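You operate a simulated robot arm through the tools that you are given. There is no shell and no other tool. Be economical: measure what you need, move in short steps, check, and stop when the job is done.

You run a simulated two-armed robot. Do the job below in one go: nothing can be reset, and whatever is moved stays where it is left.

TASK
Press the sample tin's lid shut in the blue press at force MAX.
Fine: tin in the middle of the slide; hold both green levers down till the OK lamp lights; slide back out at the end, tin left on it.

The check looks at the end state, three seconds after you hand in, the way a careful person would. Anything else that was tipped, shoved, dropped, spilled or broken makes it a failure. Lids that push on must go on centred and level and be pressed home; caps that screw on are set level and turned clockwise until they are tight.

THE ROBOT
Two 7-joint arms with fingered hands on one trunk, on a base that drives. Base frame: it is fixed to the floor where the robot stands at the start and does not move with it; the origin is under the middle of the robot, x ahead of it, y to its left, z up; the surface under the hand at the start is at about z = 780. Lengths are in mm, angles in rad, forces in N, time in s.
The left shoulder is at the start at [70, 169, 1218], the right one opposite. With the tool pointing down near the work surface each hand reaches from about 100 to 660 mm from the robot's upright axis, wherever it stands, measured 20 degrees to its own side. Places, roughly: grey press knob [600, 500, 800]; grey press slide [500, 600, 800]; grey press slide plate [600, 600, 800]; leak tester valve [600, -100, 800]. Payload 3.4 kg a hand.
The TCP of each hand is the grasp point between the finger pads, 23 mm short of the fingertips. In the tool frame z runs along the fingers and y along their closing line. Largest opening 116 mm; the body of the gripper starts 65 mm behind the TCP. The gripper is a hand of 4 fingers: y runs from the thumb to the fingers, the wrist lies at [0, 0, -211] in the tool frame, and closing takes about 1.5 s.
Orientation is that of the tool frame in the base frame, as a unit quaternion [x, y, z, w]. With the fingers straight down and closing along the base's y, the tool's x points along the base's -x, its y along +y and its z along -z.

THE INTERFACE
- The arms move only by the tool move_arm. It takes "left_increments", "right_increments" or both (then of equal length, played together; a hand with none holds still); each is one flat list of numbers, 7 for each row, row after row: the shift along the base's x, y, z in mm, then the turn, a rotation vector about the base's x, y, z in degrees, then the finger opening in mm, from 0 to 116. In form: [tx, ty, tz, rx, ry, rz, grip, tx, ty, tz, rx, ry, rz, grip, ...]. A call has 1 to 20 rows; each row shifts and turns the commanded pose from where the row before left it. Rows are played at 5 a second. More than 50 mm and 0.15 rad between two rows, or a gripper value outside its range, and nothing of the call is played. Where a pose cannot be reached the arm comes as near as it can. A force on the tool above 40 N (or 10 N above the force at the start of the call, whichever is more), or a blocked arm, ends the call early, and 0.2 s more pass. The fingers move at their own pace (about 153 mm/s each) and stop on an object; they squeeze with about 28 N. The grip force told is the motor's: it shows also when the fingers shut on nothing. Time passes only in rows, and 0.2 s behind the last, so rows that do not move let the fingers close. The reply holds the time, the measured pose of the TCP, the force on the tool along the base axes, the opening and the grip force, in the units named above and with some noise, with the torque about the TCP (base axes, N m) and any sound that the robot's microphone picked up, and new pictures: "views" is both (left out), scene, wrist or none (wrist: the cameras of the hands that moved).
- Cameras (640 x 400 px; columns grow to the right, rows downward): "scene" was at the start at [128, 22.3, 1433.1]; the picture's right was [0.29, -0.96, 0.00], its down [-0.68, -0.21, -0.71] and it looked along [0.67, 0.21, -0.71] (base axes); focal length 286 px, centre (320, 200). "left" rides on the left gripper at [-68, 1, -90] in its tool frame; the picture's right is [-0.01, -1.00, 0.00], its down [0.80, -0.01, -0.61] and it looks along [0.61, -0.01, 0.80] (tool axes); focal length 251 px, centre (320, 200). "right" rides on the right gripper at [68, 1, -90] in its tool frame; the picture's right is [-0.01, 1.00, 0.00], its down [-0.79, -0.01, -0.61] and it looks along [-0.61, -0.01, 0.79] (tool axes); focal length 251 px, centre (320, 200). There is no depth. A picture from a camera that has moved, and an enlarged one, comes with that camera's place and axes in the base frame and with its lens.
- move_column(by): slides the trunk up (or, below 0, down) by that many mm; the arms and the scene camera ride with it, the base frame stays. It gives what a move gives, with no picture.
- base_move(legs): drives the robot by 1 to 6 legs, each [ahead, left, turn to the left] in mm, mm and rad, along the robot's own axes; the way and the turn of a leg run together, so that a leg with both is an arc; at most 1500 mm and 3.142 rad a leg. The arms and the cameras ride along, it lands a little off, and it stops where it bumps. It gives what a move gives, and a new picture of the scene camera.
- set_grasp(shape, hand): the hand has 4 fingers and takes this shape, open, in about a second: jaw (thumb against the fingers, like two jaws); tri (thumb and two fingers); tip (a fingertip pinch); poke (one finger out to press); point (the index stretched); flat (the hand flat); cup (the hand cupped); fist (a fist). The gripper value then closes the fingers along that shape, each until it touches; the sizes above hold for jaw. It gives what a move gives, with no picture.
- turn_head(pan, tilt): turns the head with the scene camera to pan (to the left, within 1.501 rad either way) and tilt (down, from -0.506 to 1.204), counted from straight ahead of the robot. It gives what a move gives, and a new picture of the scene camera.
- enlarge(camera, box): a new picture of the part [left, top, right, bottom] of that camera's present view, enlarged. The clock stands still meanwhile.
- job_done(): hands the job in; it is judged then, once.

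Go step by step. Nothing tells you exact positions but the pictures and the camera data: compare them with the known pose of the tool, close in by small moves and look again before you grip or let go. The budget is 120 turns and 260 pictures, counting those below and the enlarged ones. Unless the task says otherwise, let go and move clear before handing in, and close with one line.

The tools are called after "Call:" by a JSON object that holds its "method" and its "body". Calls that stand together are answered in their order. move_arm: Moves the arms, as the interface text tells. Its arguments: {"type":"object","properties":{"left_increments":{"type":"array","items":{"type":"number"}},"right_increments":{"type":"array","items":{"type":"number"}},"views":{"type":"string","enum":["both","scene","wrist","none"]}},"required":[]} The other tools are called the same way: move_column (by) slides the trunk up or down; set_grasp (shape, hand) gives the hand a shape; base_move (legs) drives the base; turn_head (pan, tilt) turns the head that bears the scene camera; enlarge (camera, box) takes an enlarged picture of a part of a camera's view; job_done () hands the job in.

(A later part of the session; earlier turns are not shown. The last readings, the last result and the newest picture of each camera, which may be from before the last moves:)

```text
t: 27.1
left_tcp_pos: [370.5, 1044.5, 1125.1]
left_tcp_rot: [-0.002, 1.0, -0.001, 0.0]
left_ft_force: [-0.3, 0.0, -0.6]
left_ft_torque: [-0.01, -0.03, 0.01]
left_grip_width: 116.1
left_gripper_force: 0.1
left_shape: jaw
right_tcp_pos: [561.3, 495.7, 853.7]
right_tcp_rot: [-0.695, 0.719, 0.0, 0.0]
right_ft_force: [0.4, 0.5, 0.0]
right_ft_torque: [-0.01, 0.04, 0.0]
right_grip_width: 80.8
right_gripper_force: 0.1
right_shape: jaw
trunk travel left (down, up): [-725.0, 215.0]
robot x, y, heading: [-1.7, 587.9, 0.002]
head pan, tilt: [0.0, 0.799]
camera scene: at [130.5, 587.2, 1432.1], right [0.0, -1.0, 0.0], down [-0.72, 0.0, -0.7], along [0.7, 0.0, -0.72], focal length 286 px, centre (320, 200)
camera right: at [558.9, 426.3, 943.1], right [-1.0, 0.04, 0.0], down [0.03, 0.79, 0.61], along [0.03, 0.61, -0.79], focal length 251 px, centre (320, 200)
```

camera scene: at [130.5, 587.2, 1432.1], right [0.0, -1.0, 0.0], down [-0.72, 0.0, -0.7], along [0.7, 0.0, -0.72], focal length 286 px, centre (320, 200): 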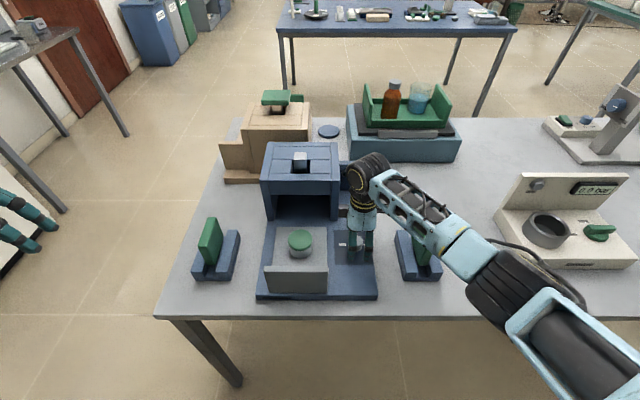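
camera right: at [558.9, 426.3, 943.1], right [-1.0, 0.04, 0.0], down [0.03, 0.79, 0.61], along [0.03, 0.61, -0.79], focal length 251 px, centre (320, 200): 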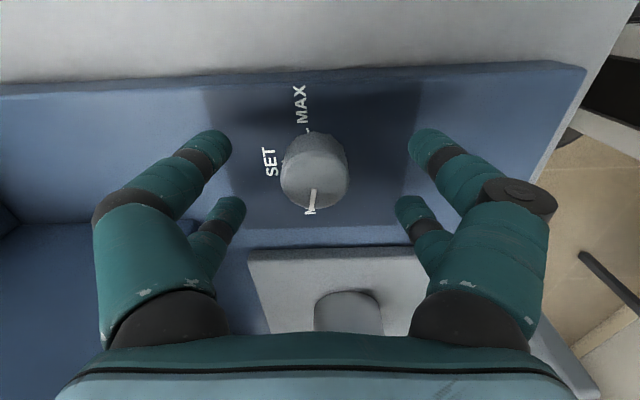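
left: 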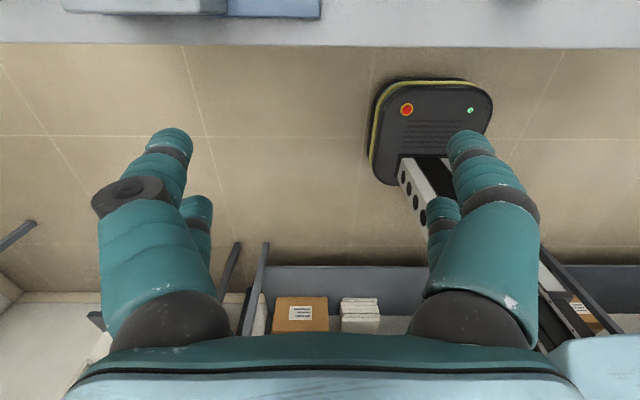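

The knob is nearly centred between the fingers. I'll shift +3 mm in x and close on it.

Call:
{"method": "move_arm", "body": {"right_increments": [3, 0, -3, 0, 0, 0, 70, 0, 0, -1, 0, 0, 0, 55, 0, 0, 0, 0, 0, 0, 45, 0, 0, 0, 0, 0, 0, 35, 0, 0, 0, 0, 0, 0, 25, 0, 0, 0, 0, 0, 0, 15, 0, 0, 0, 0, 0, 0, 15], "views": "wrist"}}

```text
t: 28.7
left_tcp_pos: [368.9, 1043.9, 1125.4]
left_tcp_rot: [-0.001, 1.0, -0.001, 0.001]
left_ft_force: [0.0, -0.2, 0.9]
left_ft_torque: [0.02, -0.01, -0.02]
left_grip_width: 115.6
left_gripper_force: 0.1
left_shape: jaw
right_tcp_pos: [564.7, 497.0, 850.0]
right_tcp_rot: [-0.695, 0.719, 0.0, 0.0]
right_ft_force: [-0.2, 1.6, 0.3]
right_ft_torque: [0.07, -0.02, 0.0]
right_grip_width: 16.0
right_gripper_force: 0.0
right_shape: jaw
trunk travel left (down, up): [-725.0, 215.0]
robot x, y, heading: [-0.8, 586.2, 0.008]
head pan, tilt: [0.0, 0.799]
camera right: at [561.5, 427.6, 938.8], right [-1.0, 0.04, 0.0], down [0.03, 0.79, 0.61], along [0.03, 0.61, -0.79], focal length 251 px, centre (320, 200)
```

right: 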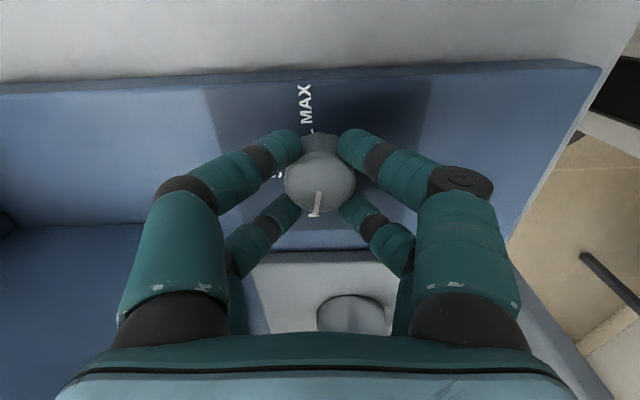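

Call:
{"method": "move_arm", "body": {"right_increments": [0, 0, 0, 0, 0, 0, 5, 0, 0, 0, 0, 0, 0, 0, 0, 0, 0, 0, 0, 0, 0], "views": "none"}}

Call:
{"method": "move_arm", "body": {"right_increments": [0, 0, 0, 0, 0, -8, 0, 0, 0, 0, 0, 0, -8, 0, 0, 0, 0, 0, 0, -8, 0, 0, 0, 0, 0, 0, -8, 0, 0, 0, 0, 0, 0, -8, 0], "views": "wrist"}}

```text
t: 29.5
left_tcp_pos: [369.6, 1045.5, 1124.5]
left_tcp_rot: [-0.001, 1.0, -0.001, 0.001]
left_ft_force: [0.9, 0.5, 1.0]
left_ft_torque: [0.01, -0.04, 0.01]
left_grip_width: 115.9
left_gripper_force: 0.1
left_shape: jaw
right_tcp_pos: [563.9, 496.5, 848.6]
right_tcp_rot: [-0.695, 0.719, 0.001, 0.0]
right_ft_force: [-6.8, 2.2, -8.1]
right_ft_torque: [0.14, 0.11, 0.02]
right_grip_width: 7.4
right_gripper_force: 27.8
right_shape: jaw
trunk travel left (down, up): [-725.0, 215.0]
robot x, y, heading: [-0.3, 592.2, 0.005]
head pan, tilt: [0.0, 0.799]
```

```text
t: 30.7
left_tcp_pos: [370.2, 1044.8, 1125.3]
left_tcp_rot: [0.0, 1.0, -0.002, 0.001]
left_ft_force: [-0.3, -0.8, -0.1]
left_ft_torque: [0.02, 0.0, -0.02]
left_grip_width: 115.7
left_gripper_force: 0.1
left_shape: jaw
right_tcp_pos: [563.8, 497.0, 848.8]
right_tcp_rot: [-0.407, 0.914, 0.0, 0.0]
right_ft_force: [-8.1, 6.8, -10.0]
right_ft_torque: [0.2, 0.09, 0.04]
right_grip_width: 6.3
right_gripper_force: 27.1
right_shape: jaw
trunk travel left (down, up): [-725.0, 215.0]
robot x, y, heading: [-0.9, 588.7, -0.0]
head pan, tilt: [0.0, 0.799]
camera right: at [517.1, 446.2, 938.4], right [-0.74, 0.68, 0.0], down [0.54, 0.59, 0.61], along [0.41, 0.45, -0.8], focal length 251 px, centre (320, 200)
```

right: 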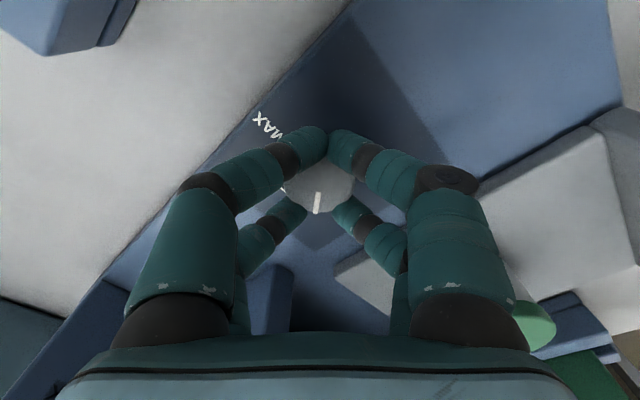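

The knob turns with the hand, so I'll continue clockwise.

Call:
{"method": "move_arm", "body": {"right_increments": [0, 0, 0, 0, 0, -8, 0, 0, 0, 0, 0, 0, -8, 0, 0, 0, 0, 0, 0, -8, 0, 0, 0, 0, 0, 0, -8, 0, 0, 0, 0, 0, 0, -8, 0, 0, 0, 0, 0, 0, -8, 0, 0, 0, 0, 0, 0, -8, 0, 0, 0, 0, 0, 0, -8, 0, 0, 0, 0, 0, 0, -8, 0, 0, 0, 0, 0, 0, -8, 0, 0, 0, 0, 0, 0, -8, 0, 0, 0, 0, 0, 0, -8, 0], "views": "wrist"}}

```text
t: 33.3
left_tcp_pos: [371.6, 1046.4, 1123.6]
left_tcp_rot: [-0.001, 1.0, -0.003, -0.001]
left_ft_force: [-0.5, -0.3, -0.2]
left_ft_torque: [-0.03, 0.0, 0.02]
left_grip_width: 116.2
left_gripper_force: 0.2
left_shape: jaw
right_tcp_pos: [565.1, 498.8, 848.1]
right_tcp_rot: [0.407, 0.913, -0.002, 0.0]
right_ft_force: [-5.0, 19.0, -13.6]
right_ft_torque: [0.25, -0.05, 0.01]
right_grip_width: 6.0
right_gripper_force: 27.7
right_shape: jaw
trunk travel left (down, up): [-725.0, 215.0]
robot x, y, heading: [1.9, 589.6, 0.002]
head pan, tilt: [0.0, 0.799]
camera right: at [518.9, 550.3, 938.4], right [0.75, 0.66, 0.0], down [0.53, -0.59, 0.61], along [0.4, -0.46, -0.79], focal length 251 px, centre (320, 200)
```

right: 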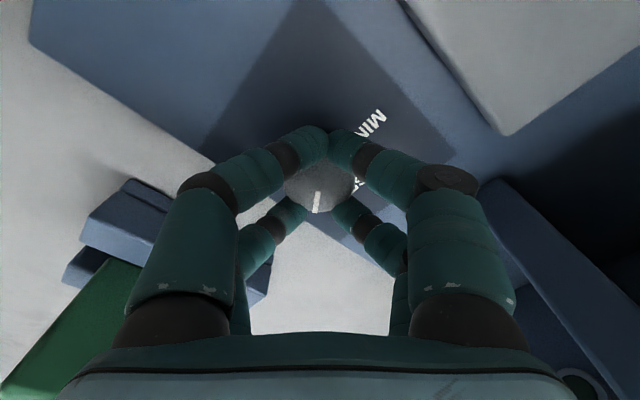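

Call:
{"method": "move_arm", "body": {"right_increments": [0, 1, 0, 0, 0, -8, 0, 0, 1, 0, 0, 0, -8, 0, 0, 0, 0, 0, 0, -8, 0, 0, 0, 0, 0, 0, -8, 0, 0, 0, 0, 0, 0, -6, 0], "views": "wrist"}}

```text
t: 34.5
left_tcp_pos: [369.8, 1046.0, 1124.4]
left_tcp_rot: [-0.001, 1.0, -0.002, 0.0]
left_ft_force: [-0.6, 0.0, 0.0]
left_ft_torque: [0.01, -0.02, 0.02]
left_grip_width: 115.9
left_gripper_force: 0.0
left_shape: jaw
right_tcp_pos: [566.2, 499.4, 847.6]
right_tcp_rot: [0.682, 0.731, -0.001, 0.001]
right_ft_force: [5.5, 9.6, -5.7]
right_ft_torque: [0.29, -0.11, 1.65]
right_grip_width: 5.2
right_gripper_force: 27.9
right_shape: jaw
trunk travel left (down, up): [-725.0, 215.0]
robot x, y, heading: [-2.3, 586.9, 0.002]
head pan, tilt: [0.0, 0.799]
camera right: at [561.1, 567.9, 938.4], right [1.0, 0.06, 0.0], down [0.05, -0.79, 0.61], along [0.04, -0.61, -0.79], focal length 251 px, centre (320, 200)
```

right: 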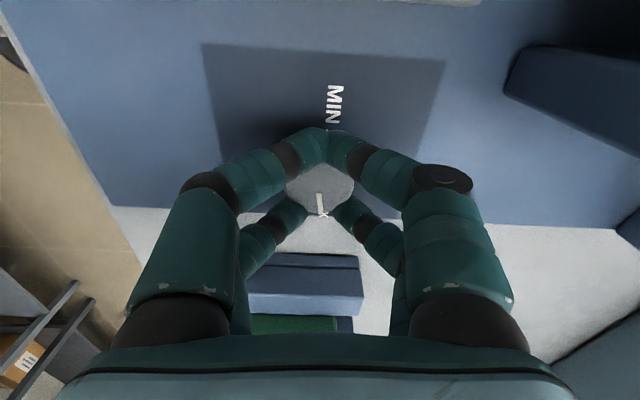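

Torque has risen to 1.65 N·m, so the knob is at its end stop. I'll release, lift and check the pointer.

Call:
{"method": "move_arm", "body": {"right_increments": [0, 0, 0, 0, 0, 0, 20, 0, 0, 0, 0, 0, 0, 45, 0, 0, 0, 0, 0, 0, 70, 0, 0, 0, 0, 0, 0, 80, 0, 0, 30, 0, 0, 0, 80, 0, 0, 40, 0, 0, 0, 80, 0, 0, 40, 0, 0, 0, 80, 0, 0, 40, 0, 0, 0, 80], "views": "scene"}}

Call:
{"method": "enlarge", "body": {"camera": "right", "box": [230, 50, 410, 180]}}

Call:
{"method": "enlarge", "body": {"camera": "scene", "box": [325, 220, 385, 265]}}

```text
t: 36.3
left_tcp_pos: [370.0, 1041.9, 1125.0]
left_tcp_rot: [0.0, 1.0, 0.0, 0.001]
left_ft_force: [-0.2, 0.1, -0.1]
left_ft_torque: [-0.02, 0.01, -0.02]
left_grip_width: 115.7
left_gripper_force: 0.0
left_shape: jaw
right_tcp_pos: [563.4, 497.8, 998.5]
right_tcp_rot: [0.681, 0.732, 0.0, -0.001]
right_ft_force: [0.9, -0.2, 0.7]
right_ft_torque: [0.01, 0.02, 0.04]
right_grip_width: 79.7
right_gripper_force: 0.1
right_shape: jaw
trunk travel left (down, up): [-725.0, 215.0]
robot x, y, heading: [-1.1, 587.6, 0.002]
head pan, tilt: [0.0, 0.799]
camera scene: at [130.2, 585.4, 1432.0], right [0.0, -1.0, 0.0], down [-0.72, 0.0, -0.7], along [0.7, 0.0, -0.72], focal length 286 px, centre (320, 200)
```

scene: 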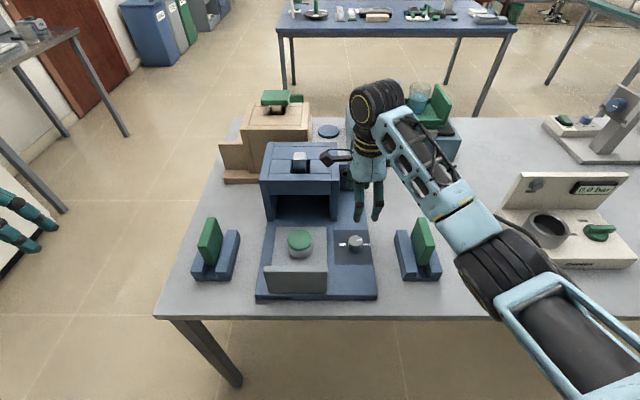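

```text
3.08 times, centred on (320, 115) of right
camera zoom: at [559.0, 566.1, 1088.5], right [1.0, 0.06, 0.0], down [0.05, -0.79, 0.61], along [0.04, -0.61, -0.79], focal length 774 px, centre (320, 462)
```

zoom: 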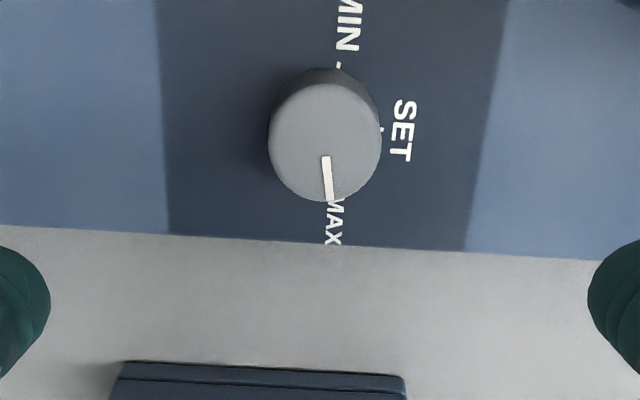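

```text
8.89 times, centred on (355, 242) of scene
camera zoom: at [130.2, 585.4, 1432.0], right [0.0, -1.0, 0.0], down [-0.72, 0.0, -0.7], along [0.7, 0.0, -0.72], focal length 2541 px, centre (9, -178)
```

zoom: 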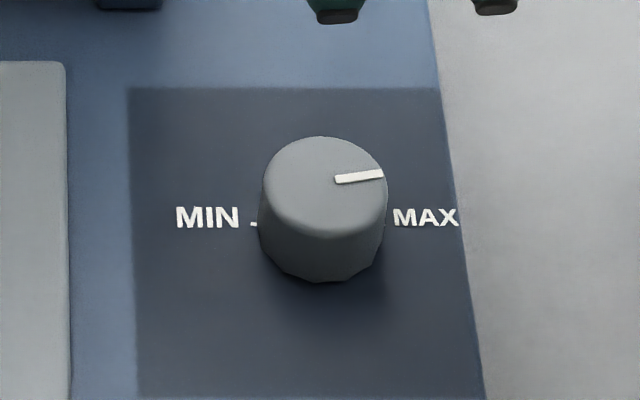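

The pointer is at the MAX stop, mirroring its MIN position. Next I'll rotate the hand back and place it closed in front of the slide's handle, for pushing the slide in.

Call:
{"method": "move_arm", "body": {"right_increments": [-17, 12.8, 0, 0, 0, 7.8, 60, -17, 12.8, 0, 0, 0, 7.8, 40, -17, 12.8, 0, 0, 0, 7.8, 20, -17, 12.8, 0, 0, 0, 7.8, 0, -17, 12.8, 0, 0, 0, 7.8, 0, -17, 12.8, 0, 0, 0, 7.8, 0, -17, 12.8, 0, 0, 0, 7.8, 0, -17, 12.8, 0, 0, 0, 7.8, 0, -17, 12.8, 0, 0, 0, 7.8, 0, -17, 12.8, 0, 0, 0, 7.8, 0, -17, 12.8, 0, 0, 0, 7.8, 0, 0, 0, -40, 0, 0, 0, 0, 0, 0, -40, 0, 0, 0, 0, 0, 0, -40, 0, 0, 0, 0, 0, 0, -10, 0, 0, 0, 0]}}

```text
t: 39.5
left_tcp_pos: [369.3, 1044.0, 1125.2]
left_tcp_rot: [-0.001, 1.0, -0.001, 0.001]
left_ft_force: [0.4, -0.1, 0.0]
left_ft_torque: [0.03, 0.01, 0.01]
left_grip_width: 115.7
left_gripper_force: 0.0
left_shape: jaw
right_tcp_pos: [379.2, 637.4, 866.8]
right_tcp_rot: [0.001, 1.0, -0.001, 0.001]
right_ft_force: [-0.7, 0.2, -0.2]
right_ft_torque: [-0.03, 0.0, 0.01]
right_grip_width: 0.0
right_gripper_force: 28.5
right_shape: jaw
trunk travel left (down, up): [-725.0, 215.0]
robot x, y, heading: [1.2, 587.5, 0.0]
head pan, tilt: [0.0, 0.799]
camera scene: at [130.3, 587.1, 1432.1], right [0.0, -1.0, 0.0], down [-0.72, 0.0, -0.7], along [0.7, 0.0, -0.72], focal length 286 px, centre (320, 200)
camera right: at [309.7, 639.8, 957.6], right [0.01, 1.0, 0.0], down [0.79, -0.01, 0.61], along [0.61, -0.01, -0.79], focal length 251 px, centre (320, 200)
```

scene: 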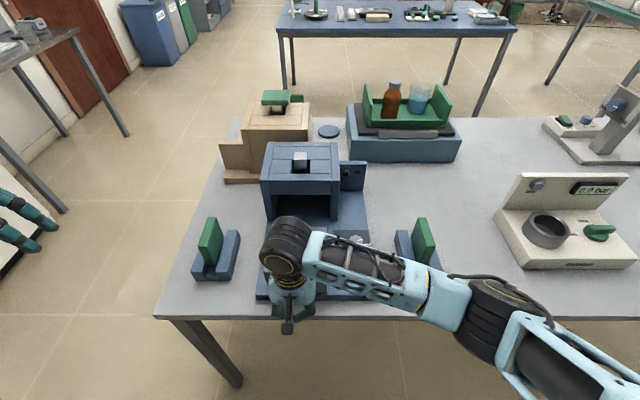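
right: 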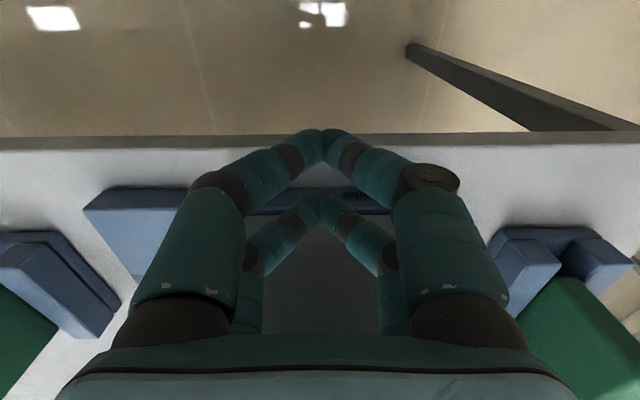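

Call:
{"method": "move_arm", "body": {"right_increments": [8, 0, 0, 0, 0, 0, 0, 8, 0, 0, 0, 0, 0, 0, 8, 0, 0, 0, 0, 0, 0, 6, 0, 0, 0, 0, 0, 0, 6, 0, 0, 0, 0, 0, 0, 6, 0, 0, 0, 0, 0, 0, 6, 0, 0, 0, 0, 0, 0, 6, 0, 0, 0, 0, 0, 0, 6, 0, 0, 0, 0, 0, 0, 6, 0, 0, 0, 0, 0, 0], "views": "scene"}}

```text
t: 41.7
left_tcp_pos: [369.5, 1045.1, 1124.7]
left_tcp_rot: [-0.001, 1.0, -0.001, 0.001]
left_ft_force: [0.7, -0.9, 1.1]
left_ft_torque: [0.02, -0.01, 0.0]
left_grip_width: 115.7
left_gripper_force: 0.0
left_shape: jaw
right_tcp_pos: [441.9, 639.9, 867.7]
right_tcp_rot: [0.001, 1.0, 0.0, 0.0]
right_ft_force: [-0.7, -0.3, 1.1]
right_ft_torque: [0.01, -0.08, 0.02]
right_grip_width: 0.1
right_gripper_force: 27.9
right_shape: jaw
trunk travel left (down, up): [-725.0, 215.0]
robot x, y, heading: [0.1, 587.2, -0.001]
head pan, tilt: [0.0, 0.799]
camera scene: at [129.8, 587.3, 1432.1], right [0.0, -1.0, 0.0], down [-0.72, 0.0, -0.7], along [0.7, 0.0, -0.72], focal length 286 px, centre (320, 200)
```

scene: 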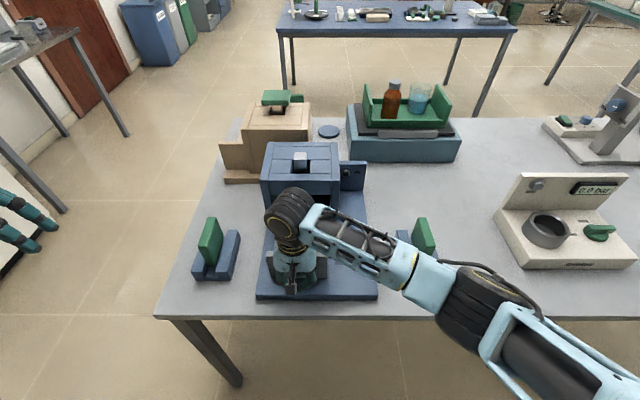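

Call:
{"method": "enlarge", "body": {"camera": "right", "box": [0, 0, 640, 400]}}

Call:
{"method": "enlarge", "body": {"camera": "scene", "box": [240, 180, 400, 310]}}

```text
1.00 times, centred on (320, 200) of right (not enlarged: the box is as wide or as high as the picture)
camera zoom: at [373.4, 639.4, 958.2], right [0.01, 1.0, 0.0], down [0.79, -0.01, 0.61], along [0.61, -0.01, -0.79], focal length 251 px, centre (320, 200)
```

zoom: 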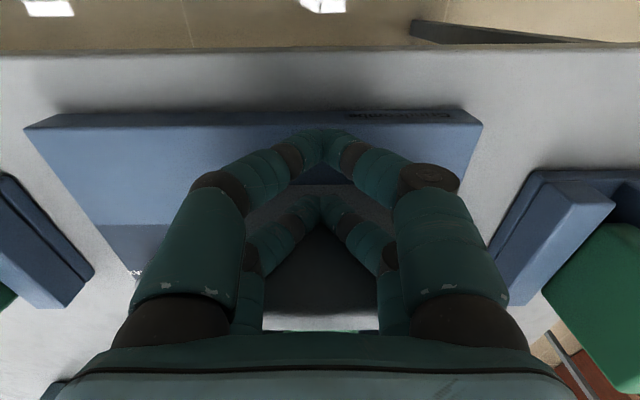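

```text
3.08 times, centred on (320, 245) of scene
camera zoom: at [129.8, 587.3, 1432.1], right [0.0, -1.0, 0.0], down [-0.72, 0.0, -0.7], along [0.7, 0.0, -0.72], focal length 880 px, centre (320, 62)
```

zoom: 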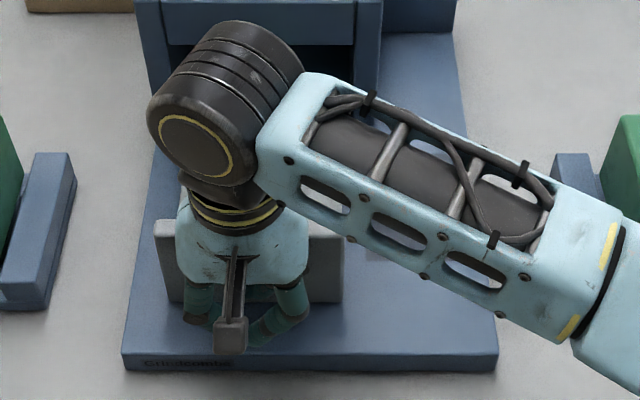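

The slide moves easily with the tin, so I'll continue pushing slowly.

Call:
{"method": "move_arm", "body": {"right_increments": [6, 0, 0, 0, 0, 0, 0, 6, 0, 0, 0, 0, 0, 0, 6, 0, 0, 0, 0, 0, 0, 6, 0, 0, 0, 0, 0, 0, 6, 0, 0, 0, 0, 0, 0, 6, 0, 0, 0, 0, 0, 0, 6, 0, 0, 0, 0, 0, 0, 6, 0, 0, 0, 0, 0, 0, 6, 0, 0, 0, 0, 0, 0, 6, 0, 0, 0, 0, 0, 0, 6, 0, 0, 0, 0, 0, 0, 6, 0, 0, 0, 0, 0, 0, 6, 0, 0, 0, 0, 0, 0, 6, 0, 0, 0, 0, 0, 0]}}

Call:
{"method": "enlarge", "body": {"camera": "scene", "box": [240, 140, 400, 310]}}

```text
t: 44.7
left_tcp_pos: [370.0, 1044.3, 1124.2]
left_tcp_rot: [-0.001, 1.0, -0.001, 0.001]
left_ft_force: [-0.3, -0.2, 0.6]
left_ft_torque: [-0.01, 0.01, 0.02]
left_grip_width: 116.0
left_gripper_force: 0.0
left_shape: jaw
right_tcp_pos: [526.7, 640.6, 867.7]
right_tcp_rot: [0.001, 1.0, 0.0, 0.0]
right_ft_force: [-1.0, 0.4, -0.2]
right_ft_torque: [0.03, -0.05, 0.02]
right_grip_width: 0.0
right_gripper_force: 27.8
right_shape: jaw
trunk travel left (down, up): [-725.0, 215.0]
robot x, y, heading: [-1.7, 590.0, 0.001]
head pan, tilt: [0.0, 0.799]
camera scene: at [130.1, 587.4, 1432.1], right [0.0, -1.0, 0.0], down [-0.72, 0.0, -0.7], along [0.7, 0.0, -0.72], focal length 286 px, centre (320, 200)
camera right: at [457.7, 639.7, 958.5], right [0.01, 1.0, 0.0], down [0.79, -0.01, 0.61], along [0.61, -0.01, -0.79], focal length 251 px, centre (320, 200)
```

scene: 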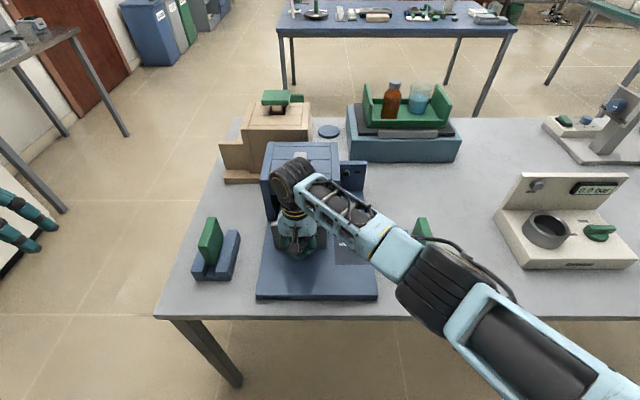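
right: 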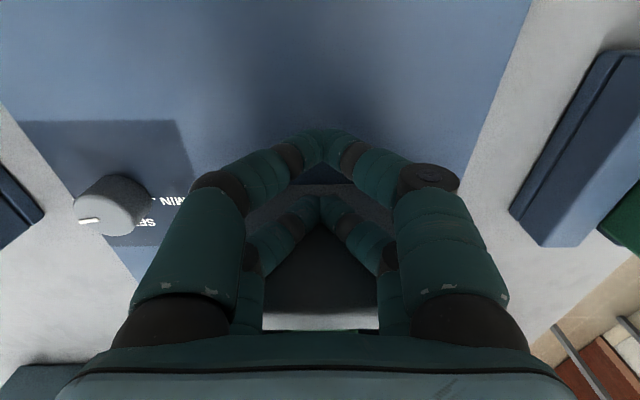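

```text
2.35 times, centred on (320, 225) of scene
camera zoom: at [130.1, 587.4, 1432.1], right [0.0, -1.0, 0.0], down [-0.72, 0.0, -0.7], along [0.7, 0.0, -0.72], focal length 673 px, centre (320, 141)
```

zoom: 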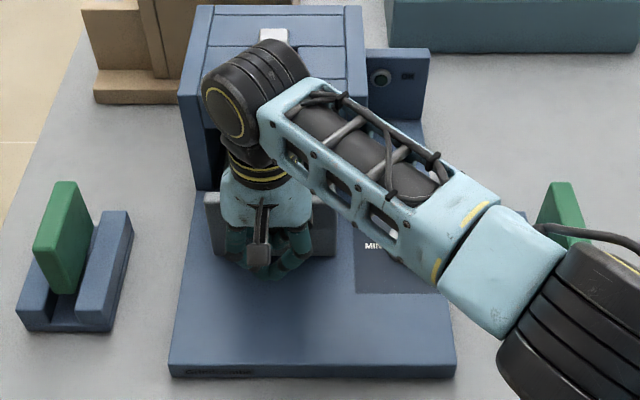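

Call:
{"method": "move_arm", "body": {"right_increments": [5, 0, 0, 0, 0, 0, 0, 5, 0, 0, 0, 0, 0, 0, 5, 0, 0, 0, 0, 0, 0, 5, 0, 0, 0, 0, 0, 0, 5, 0, 0, 0, 0, 0, 0, 5, 0, 0, 0, 0, 0, 0, 5, 0, 0, 0, 0, 0, 0, 5, 0, 0, 0, 0, 0, 0, 5, 0, 0, 0, 0, 0, 0, 5, 0, 0, 0, 0, 0, 0], "views": "scene"}}

Call:
{"method": "enlarge", "body": {"camera": "scene", "box": [240, 140, 400, 310]}}

```text
t: 46.9
left_tcp_pos: [367.7, 1046.0, 1124.8]
left_tcp_rot: [-0.001, 1.0, -0.002, 0.0]
left_ft_force: [0.1, -0.7, 0.7]
left_ft_torque: [0.0, 0.0, -0.02]
left_grip_width: 116.0
left_gripper_force: 0.0
left_shape: jaw
right_tcp_pos: [556.9, 634.9, 870.8]
right_tcp_rot: [0.0, 1.0, 0.0, -0.001]
right_ft_force: [-11.2, 6.2, -5.0]
right_ft_torque: [-0.16, -0.17, 0.17]
right_grip_width: 0.1
right_gripper_force: 28.1
right_shape: jaw
right hand out of reach, approached as far as the arm can: row 7, 8, 9, 10
trunk travel left (down, up): [-725.0, 215.0]
robot x, y, heading: [-1.9, 590.2, -0.001]
head pan, tilt: [0.0, 0.799]
camera scene: at [128.3, 589.0, 1432.2], right [0.0, -1.0, 0.0], down [-0.72, 0.0, -0.7], along [0.7, 0.0, -0.72], focal length 286 px, centre (320, 200)
```

scene: 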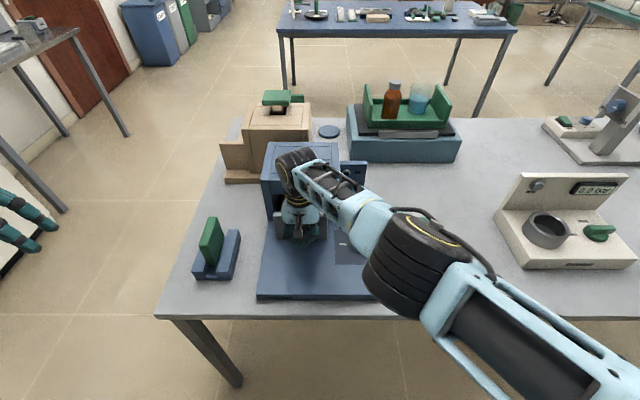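

```text
2.35 times, centred on (320, 225) of scene
camera zoom: at [128.3, 589.0, 1432.2], right [0.0, -1.0, 0.0], down [-0.72, 0.0, -0.7], along [0.7, 0.0, -0.72], focal length 673 px, centre (320, 141)
```

zoom: 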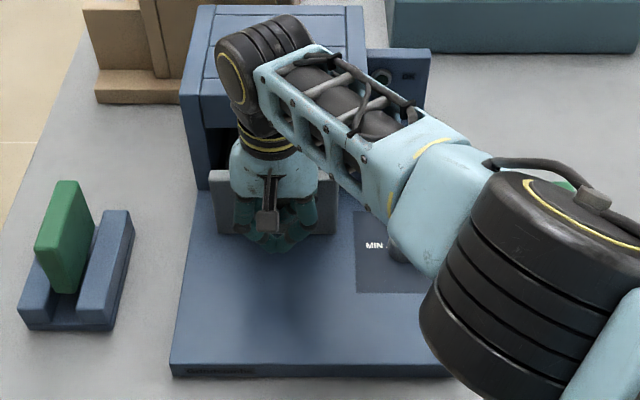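

The arm has reached its limit with the slide two-thirds in. I'll back the hand off and drive the base 120 mm ahead.

Call:
{"method": "move_arm", "body": {"right_increments": [-20, 0, 0, 0, 0, 0, 0, -40, 0, 0, 0, 0, 0, 0, -40, 0, 0, 0, 0, 0, 0, -40, 0, 0, 0, 0, 0, 0, -30, 0, 0, 0, 0, 0, 0], "views": "none"}}

Call:
{"method": "base_move", "body": {"legs": [[120, 10, 0]]}}

Call:
{"method": "enlarge", "body": {"camera": "scene", "box": [200, 140, 440, 330]}}

```text
t: 48.1
left_tcp_pos: [369.0, 1043.9, 1124.4]
left_tcp_rot: [-0.001, 1.0, -0.001, 0.001]
left_ft_force: [0.5, -0.8, 0.7]
left_ft_torque: [0.03, -0.02, -0.01]
left_grip_width: 116.2
left_gripper_force: 0.1
left_shape: jaw
right_tcp_pos: [388.0, 632.5, 870.0]
right_tcp_rot: [0.001, 1.0, 0.0, -0.001]
right_ft_force: [0.2, 0.5, -0.8]
right_ft_torque: [-0.01, 0.01, 0.0]
right_grip_width: 0.1
right_gripper_force: 27.4
right_shape: jaw
trunk travel left (down, up): [-725.0, 215.0]
robot x, y, heading: [0.7, 586.9, -0.001]
head pan, tilt: [0.0, 0.799]
```

```text
t: 49.4
left_tcp_pos: [489.3, 1054.5, 1125.2]
left_tcp_rot: [-0.001, 1.0, -0.002, 0.001]
left_ft_force: [-0.2, 0.5, -0.2]
left_ft_torque: [0.06, -0.02, 0.0]
left_grip_width: 115.9
left_gripper_force: 0.0
left_shape: jaw
right_tcp_pos: [508.4, 642.0, 869.0]
right_tcp_rot: [0.001, 1.0, 0.0, 0.001]
right_ft_force: [0.2, -0.6, 0.1]
right_ft_torque: [0.01, -0.01, -0.02]
right_grip_width: 0.1
right_gripper_force: 28.6
right_shape: jaw
trunk travel left (down, up): [-725.0, 215.0]
robot x, y, heading: [116.4, 602.2, 0.0]
head pan, tilt: [0.0, 0.799]
camera scene: at [249.2, 597.6, 1432.2], right [0.0, -1.0, 0.0], down [-0.72, 0.0, -0.7], along [0.7, 0.0, -0.72], focal length 286 px, centre (320, 200)
```

scene: 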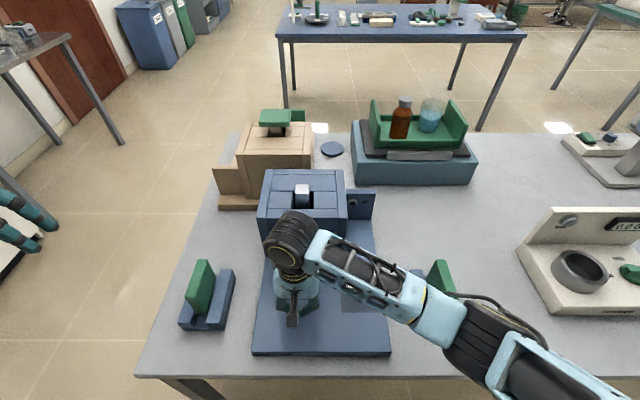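

```text
2.11 times, centred on (320, 235) of scene
camera zoom: at [249.2, 597.6, 1432.2], right [0.0, -1.0, 0.0], down [-0.72, 0.0, -0.7], along [0.7, 0.0, -0.72], focal length 602 px, centre (320, 126)
```

zoom: 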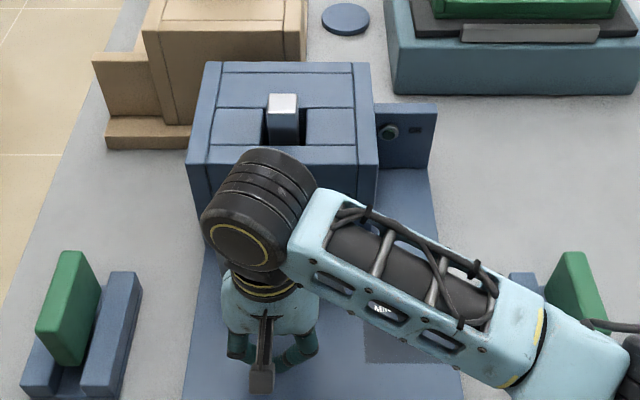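

Call:
{"method": "move_arm", "body": {"right_increments": [10, -2, 0, 0, 0, 0, 0, 10, -2, 0, 0, 0, 0, 0, 10, 0, 0, 0, 0, 0, 0, 8, 0, 0, 0, 0, 0, 0, 5, 0, 0, 0, 0, 0, 0, 5, 0, 0, 0, 0, 0, 0, 5, 0, 0, 0, 0, 0, 0, 5, 0, 0, 0, 0, 0, 0, 5, 0, 0, 0, 0, 0, 0, 5, 0, 0, 0, 0, 0, 0, 5, 0, 0, 0, 0, 0, 0, 5, 0, 0, 0, 0, 0, 0]}}

Call:
{"method": "enlarge", "body": {"camera": "scene", "box": [240, 160, 400, 310]}}

```text
t: 51.2
left_tcp_pos: [486.2, 1052.8, 1127.5]
left_tcp_rot: [-0.001, 1.0, 0.0, 0.002]
left_ft_force: [0.2, -0.6, -0.2]
left_ft_torque: [-0.01, 0.04, 0.0]
left_grip_width: 115.9
left_gripper_force: 0.1
left_shape: jaw
right_tcp_pos: [557.7, 638.3, 868.4]
right_tcp_rot: [-0.002, 1.0, -0.001, -0.006]
right_ft_force: [-27.2, -2.1, 5.1]
right_ft_torque: [0.04, -0.9, -0.18]
right_grip_width: 0.3
right_gripper_force: 28.6
right_shape: jaw
trunk travel left (down, up): [-725.0, 215.0]
robot x, y, heading: [117.4, 600.8, 0.004]
head pan, tilt: [0.0, 0.799]
stopped in row 9 (right hand): the force on the tool passed its limit at 44 N (the readings are from after the stop); the commanded pose is now the measured one
camera scene: at [244.1, 596.8, 1432.9], right [0.0, -1.0, 0.0], down [-0.71, 0.0, -0.7], along [0.7, 0.0, -0.71], focal length 286 px, centre (320, 200)
camera right: at [489.9, 639.7, 959.6], right [0.01, 1.0, 0.0], down [0.8, 0.0, 0.6], along [0.6, 0.0, -0.8], focal length 251 px, centre (320, 200)
```

scene: 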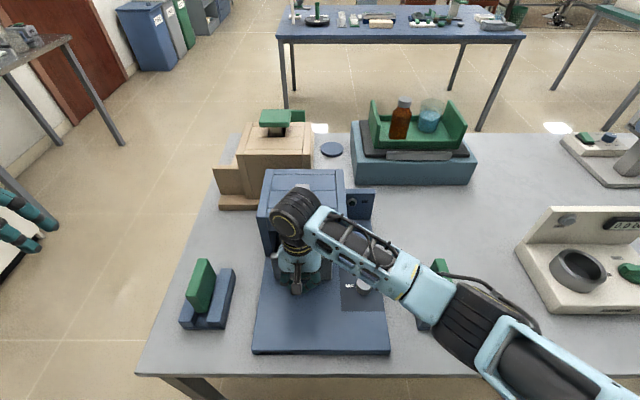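
right: 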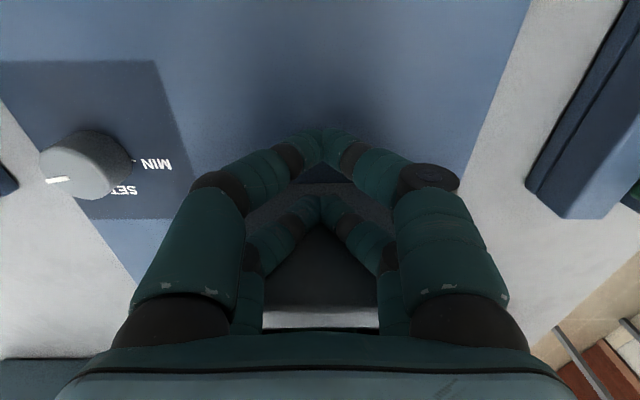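

```text
2.67 times, centred on (320, 235) of scene
camera zoom: at [244.1, 596.8, 1432.9], right [0.0, -1.0, 0.0], down [-0.71, 0.0, -0.7], along [0.7, 0.0, -0.71], focal length 762 px, centre (320, 107)
```

zoom: 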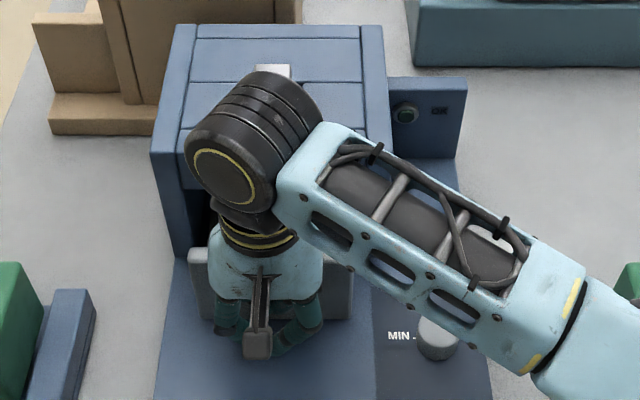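

The slide stopped firmly. I'll back away to see whether it's truly home.

Call:
{"method": "move_arm", "body": {"right_increments": [-20, 0, 0, 0, 0, 0, 0, -30, 0, 20, 0, 0, 0, 0, 0, -30, 30, 0, 0, 0, 0, 0, -40, 20, 0, 0, 0, 0, 0, -45, 0, 0, 0, 0, 0, 0, -45, 0, 0, 0, 0, 0, 0, -45, 0, 0, 0, 0, 0, 0, -45, 0, 0, 0, 0], "views": "scene"}}

Call:
{"method": "enlarge", "body": {"camera": "scene", "box": [240, 160, 400, 310]}}

```text
refused: increments must hold 7 numbers for each row
```

```text
2.67 times, centred on (320, 235) of scene
camera zoom: at [244.1, 596.8, 1432.9], right [0.0, -1.0, 0.0], down [-0.71, 0.0, -0.7], along [0.7, 0.0, -0.71], focal length 762 px, centre (320, 107)
```

zoom: 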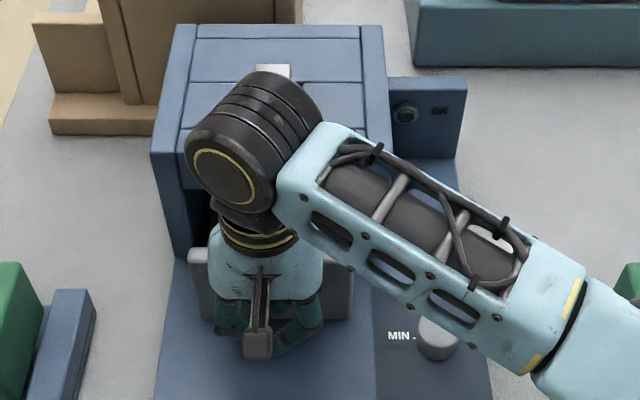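

Call:
{"method": "move_arm", "body": {"right_increments": [-20, 0, 0, 0, 0, 0, 0, -30, 0, 20, 0, 0, 0, 0, 0, -20, 40, 0, 0, 0, 0, 0, -40, 20, 0, 0, 0, 0, 0, -45, 0, 0, 0, 0, 0, 0, -45, 0, 0, 0, 0, 0, 0, -45, 0, 0, 0, 0, 0, 0, -45, 0, 0, 0, 0, 0], "views": "scene"}}

Call:
{"method": "enlarge", "body": {"camera": "scene", "box": [240, 160, 400, 310]}}

```text
t: 53.0
left_tcp_pos: [488.3, 1052.9, 1126.4]
left_tcp_rot: [-0.001, 1.0, 0.0, 0.001]
left_ft_force: [0.0, -0.1, -0.2]
left_ft_torque: [0.03, -0.03, -0.02]
left_grip_width: 116.0
left_gripper_force: 0.1
left_shape: jaw
right_tcp_pos: [513.2, 397.5, 946.9]
right_tcp_rot: [-0.001, 1.0, 0.0, -0.005]
right_ft_force: [-0.4, -0.2, -0.2]
right_ft_torque: [0.02, -0.02, 0.03]
right_grip_width: 0.0
right_gripper_force: 28.4
right_shape: jaw
trunk travel left (down, up): [-725.0, 215.0]
robot x, y, heading: [120.5, 598.0, 0.003]
head pan, tilt: [0.0, 0.799]
camera scene: at [248.7, 595.9, 1432.2], right [0.0, -1.0, 0.0], down [-0.72, 0.0, -0.7], along [0.7, 0.0, -0.72], focal length 286 px, centre (320, 200)
```

scene: 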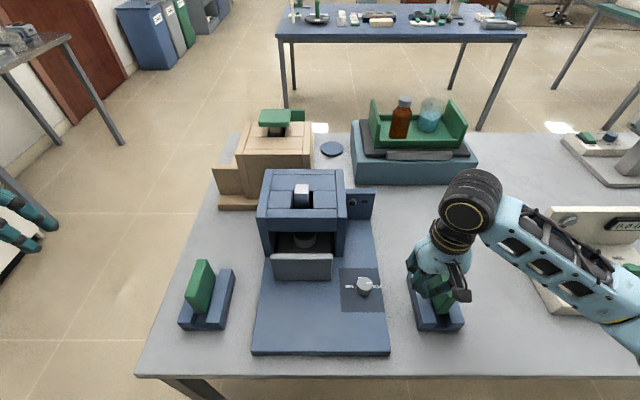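

```text
2.67 times, centred on (320, 235) of scene
camera zoom: at [248.7, 595.9, 1432.2], right [0.0, -1.0, 0.0], down [-0.72, 0.0, -0.7], along [0.7, 0.0, -0.72], focal length 762 px, centre (320, 107)
```

zoom: 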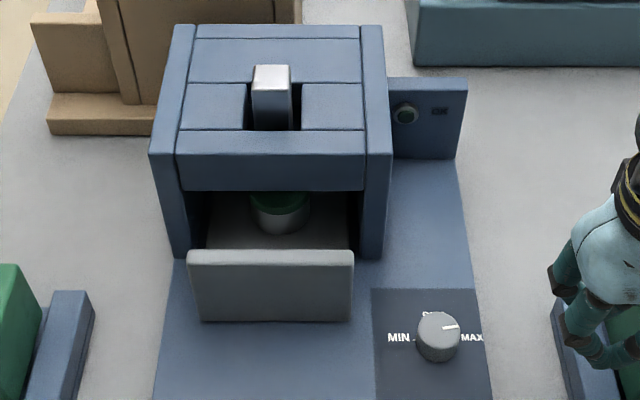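

The slide is home and the tin sits beneath the ram. Now I'll inspect the levers.

Call:
{"method": "enlarge", "body": {"camera": "scene", "box": [160, 240, 260, 350]}}

Call:
{"method": "enlarge", "body": {"camera": "right", "box": [0, 0, 640, 400]}}

```text
3.64 times, centred on (210, 295) of scene
camera zoom: at [248.7, 595.9, 1432.2], right [0.0, -1.0, 0.0], down [-0.72, 0.0, -0.7], along [0.7, 0.0, -0.72], focal length 1040 px, centre (720, -146)
```

zoom: 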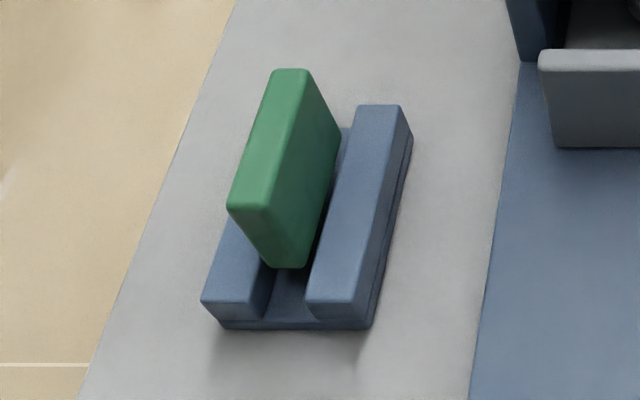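

```text
1.00 times, centred on (320, 200) of right (not enlarged: the box is as wide or as high as the picture)
camera zoom: at [444.0, 398.6, 1037.4], right [0.01, 1.0, 0.0], down [0.8, -0.01, 0.6], along [0.6, 0.0, -0.8], focal length 251 px, centre (320, 200)
```

zoom: 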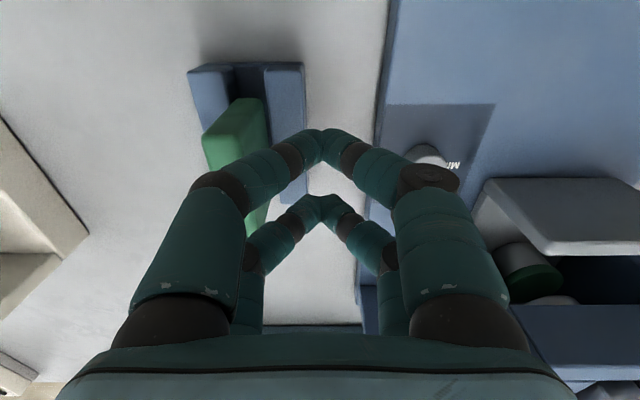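

The levers are upright slabs with tops at about z 884, the left near (554,856) and the right near (552,338). I'll close both hands and place the fingertips above them.

Call:
{"method": "move_arm", "body": {"left_increments": [11, -33, 0, 0, 0, 0, 60, 11, -33, -20, 0, 0, 0, 0, 11, -33, -28, 0, 0, 0, 0, 11, -33, -28, 0, 0, 0, 0, 11, -33, -28, 0, 0, 0, 0, 11, -32, -28, 0, 0, 0, 0, 0, 0, -28, 0, 0, 0, 0, 0, 0, -20, 0, 0, 0, 0], "right_increments": [6, -9, 0, 0, 0, 0, 0, 6, -9, 0, 0, 0, 0, 0, 6, -9, 0, 0, 0, 0, 0, 6, -9, 0, 0, 0, 0, 0, 6, -9, 0, 0, 0, 0, 0, 6, -9, 0, 0, 0, 0, 0, 3, -5, 0, 0, 0, 0, 0, 0, 0, 0, 0, 0, 0, 0]}}

```text
t: 54.8
left_tcp_pos: [557.8, 857.2, 945.1]
left_tcp_rot: [0.0, 1.0, -0.001, 0.001]
left_ft_force: [0.5, 0.5, -0.7]
left_ft_torque: [-0.01, 0.01, -0.01]
left_grip_width: 0.0
left_gripper_force: 28.0
left_shape: jaw
right_tcp_pos: [553.1, 340.4, 946.4]
right_tcp_rot: [0.0, 1.0, -0.001, -0.006]
right_ft_force: [-0.3, -0.4, 0.4]
right_ft_torque: [-0.01, -0.02, 0.01]
right_grip_width: 0.4
right_gripper_force: 27.6
right_shape: jaw
trunk travel left (down, up): [-725.0, 215.0]
robot x, y, heading: [119.9, 603.4, 0.002]
head pan, tilt: [0.0, 0.799]
camera scene: at [250.3, 597.8, 1432.0], right [0.0, -1.0, 0.0], down [-0.72, 0.0, -0.7], along [0.7, 0.0, -0.72], focal length 286 px, centre (320, 200)
camera right: at [484.7, 341.0, 1037.6], right [0.01, 1.0, 0.0], down [0.8, -0.01, 0.6], along [0.6, -0.01, -0.8], focal length 251 px, centre (320, 200)
camera left: at [626.1, 857.8, 1035.2], right [0.01, -1.0, 0.0], down [-0.8, -0.01, 0.61], along [-0.61, -0.01, -0.8], focal length 251 px, centre (320, 200)
```

scene: 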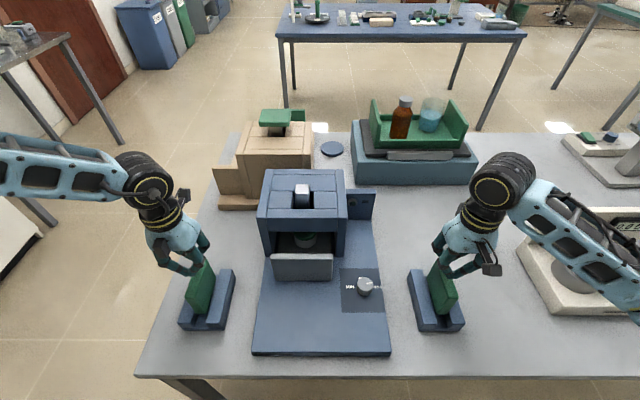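
right: 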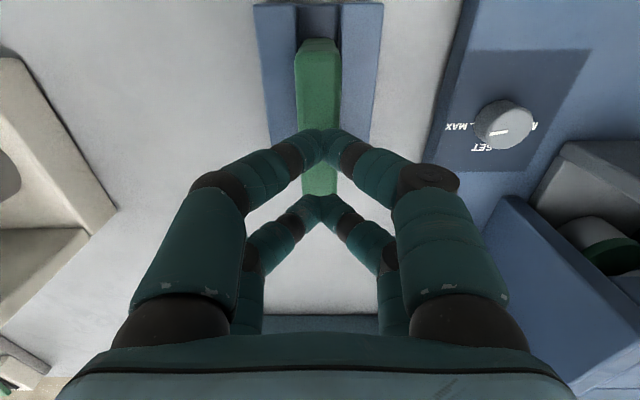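
left: 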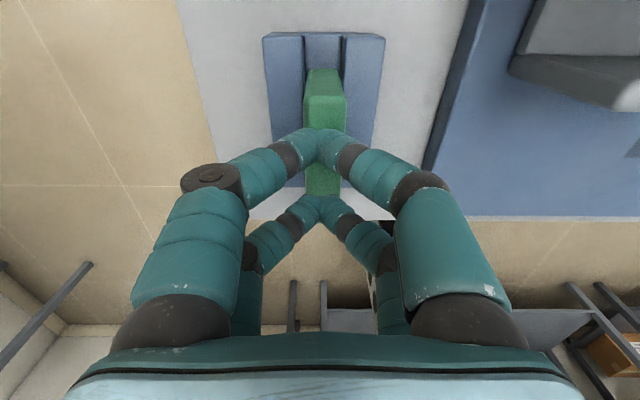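

Both hands are aligned over the slabs. I'll lower both together until contact.

Call:
{"method": "move_arm", "body": {"left_increments": [0, -1, -10, 0, 0, 0, 0, 0, 0, -10, 0, 0, 0, 0, 0, 0, -8, 0, 0, 0, 0, 0, 0, -5, 0, 0, 0, 0, 0, 0, -4, 0, 0, 0, 0], "right_increments": [0, 0, -10, 0, 0, 0, 0, 0, 0, -10, 0, 0, 0, 0, 0, 0, -8, 0, 0, 0, 0, 0, 0, -5, 0, 0, 0, 0, 0, 0, -4, 0, 0, 0, 0], "views": "none"}}

```text
t: 56.0
left_tcp_pos: [555.2, 856.3, 907.2]
left_tcp_rot: [-0.001, 1.0, -0.002, 0.001]
left_ft_force: [1.7, -0.8, 7.0]
left_ft_torque: [0.02, -0.1, -0.02]
left_grip_width: 0.1
left_gripper_force: 28.4
left_shape: jaw
right_tcp_pos: [552.4, 338.5, 909.8]
right_tcp_rot: [0.0, 1.0, -0.001, -0.005]
right_ft_force: [2.2, -0.2, 6.4]
right_ft_torque: [-0.03, -0.08, -0.05]
right_grip_width: 0.0
right_gripper_force: 27.7
right_shape: jaw
trunk travel left (down, up): [-725.0, 215.0]
robot x, y, heading: [118.8, 596.6, -0.001]
head pan, tilt: [0.0, 0.799]
```

Both are in contact at about 7 N. I'll press further in small equal steps.

Call:
{"method": "move_arm", "body": {"left_increments": [0, 0, -4, 0, 0, 0, 0, 0, 0, -4, 0, 0, 0, 0, 0, 0, -4, 0, 0, 0, 0, 0, 0, -4, 0, 0, 0, 0], "right_increments": [0, 0, -4, 0, 0, 0, 0, 0, 0, -4, 0, 0, 0, 0, 0, 0, -4, 0, 0, 0, 0, 0, 0, -4, 0, 0, 0, 0], "views": "scene"}}

```text
t: 56.6
left_tcp_pos: [554.8, 856.0, 906.9]
left_tcp_rot: [-0.001, 1.0, 0.0, 0.007]
left_ft_force: [-5.4, 1.6, 25.8]
left_ft_torque: [0.08, 0.51, 0.02]
left_grip_width: 0.3
left_gripper_force: 28.0
left_shape: jaw
right_tcp_pos: [549.2, 340.5, 906.7]
right_tcp_rot: [-0.001, 1.0, 0.001, 0.0]
right_ft_force: [-0.2, -1.3, 10.7]
right_ft_torque: [0.03, 0.1, 0.0]
right_grip_width: 0.2
right_gripper_force: 28.3
right_shape: jaw
trunk travel left (down, up): [-725.0, 215.0]
robot x, y, heading: [120.9, 595.7, 0.006]
head pan, tilt: [0.0, 0.799]
stopped in row 2 (left hand): the force on the tool passed its limit at 46 N (the readings are from after the stop); the commanded pose is now the measured one
camera scene: at [243.0, 596.5, 1433.0], right [0.0, -1.0, 0.0], down [-0.71, 0.0, -0.7], along [0.7, 0.0, -0.71], focal length 286 px, centre (320, 200)
```

scene: 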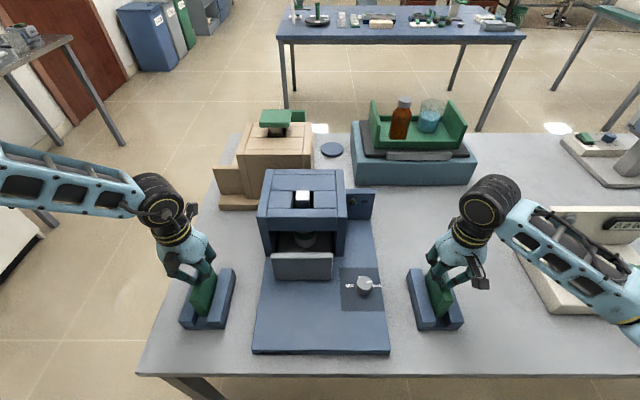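

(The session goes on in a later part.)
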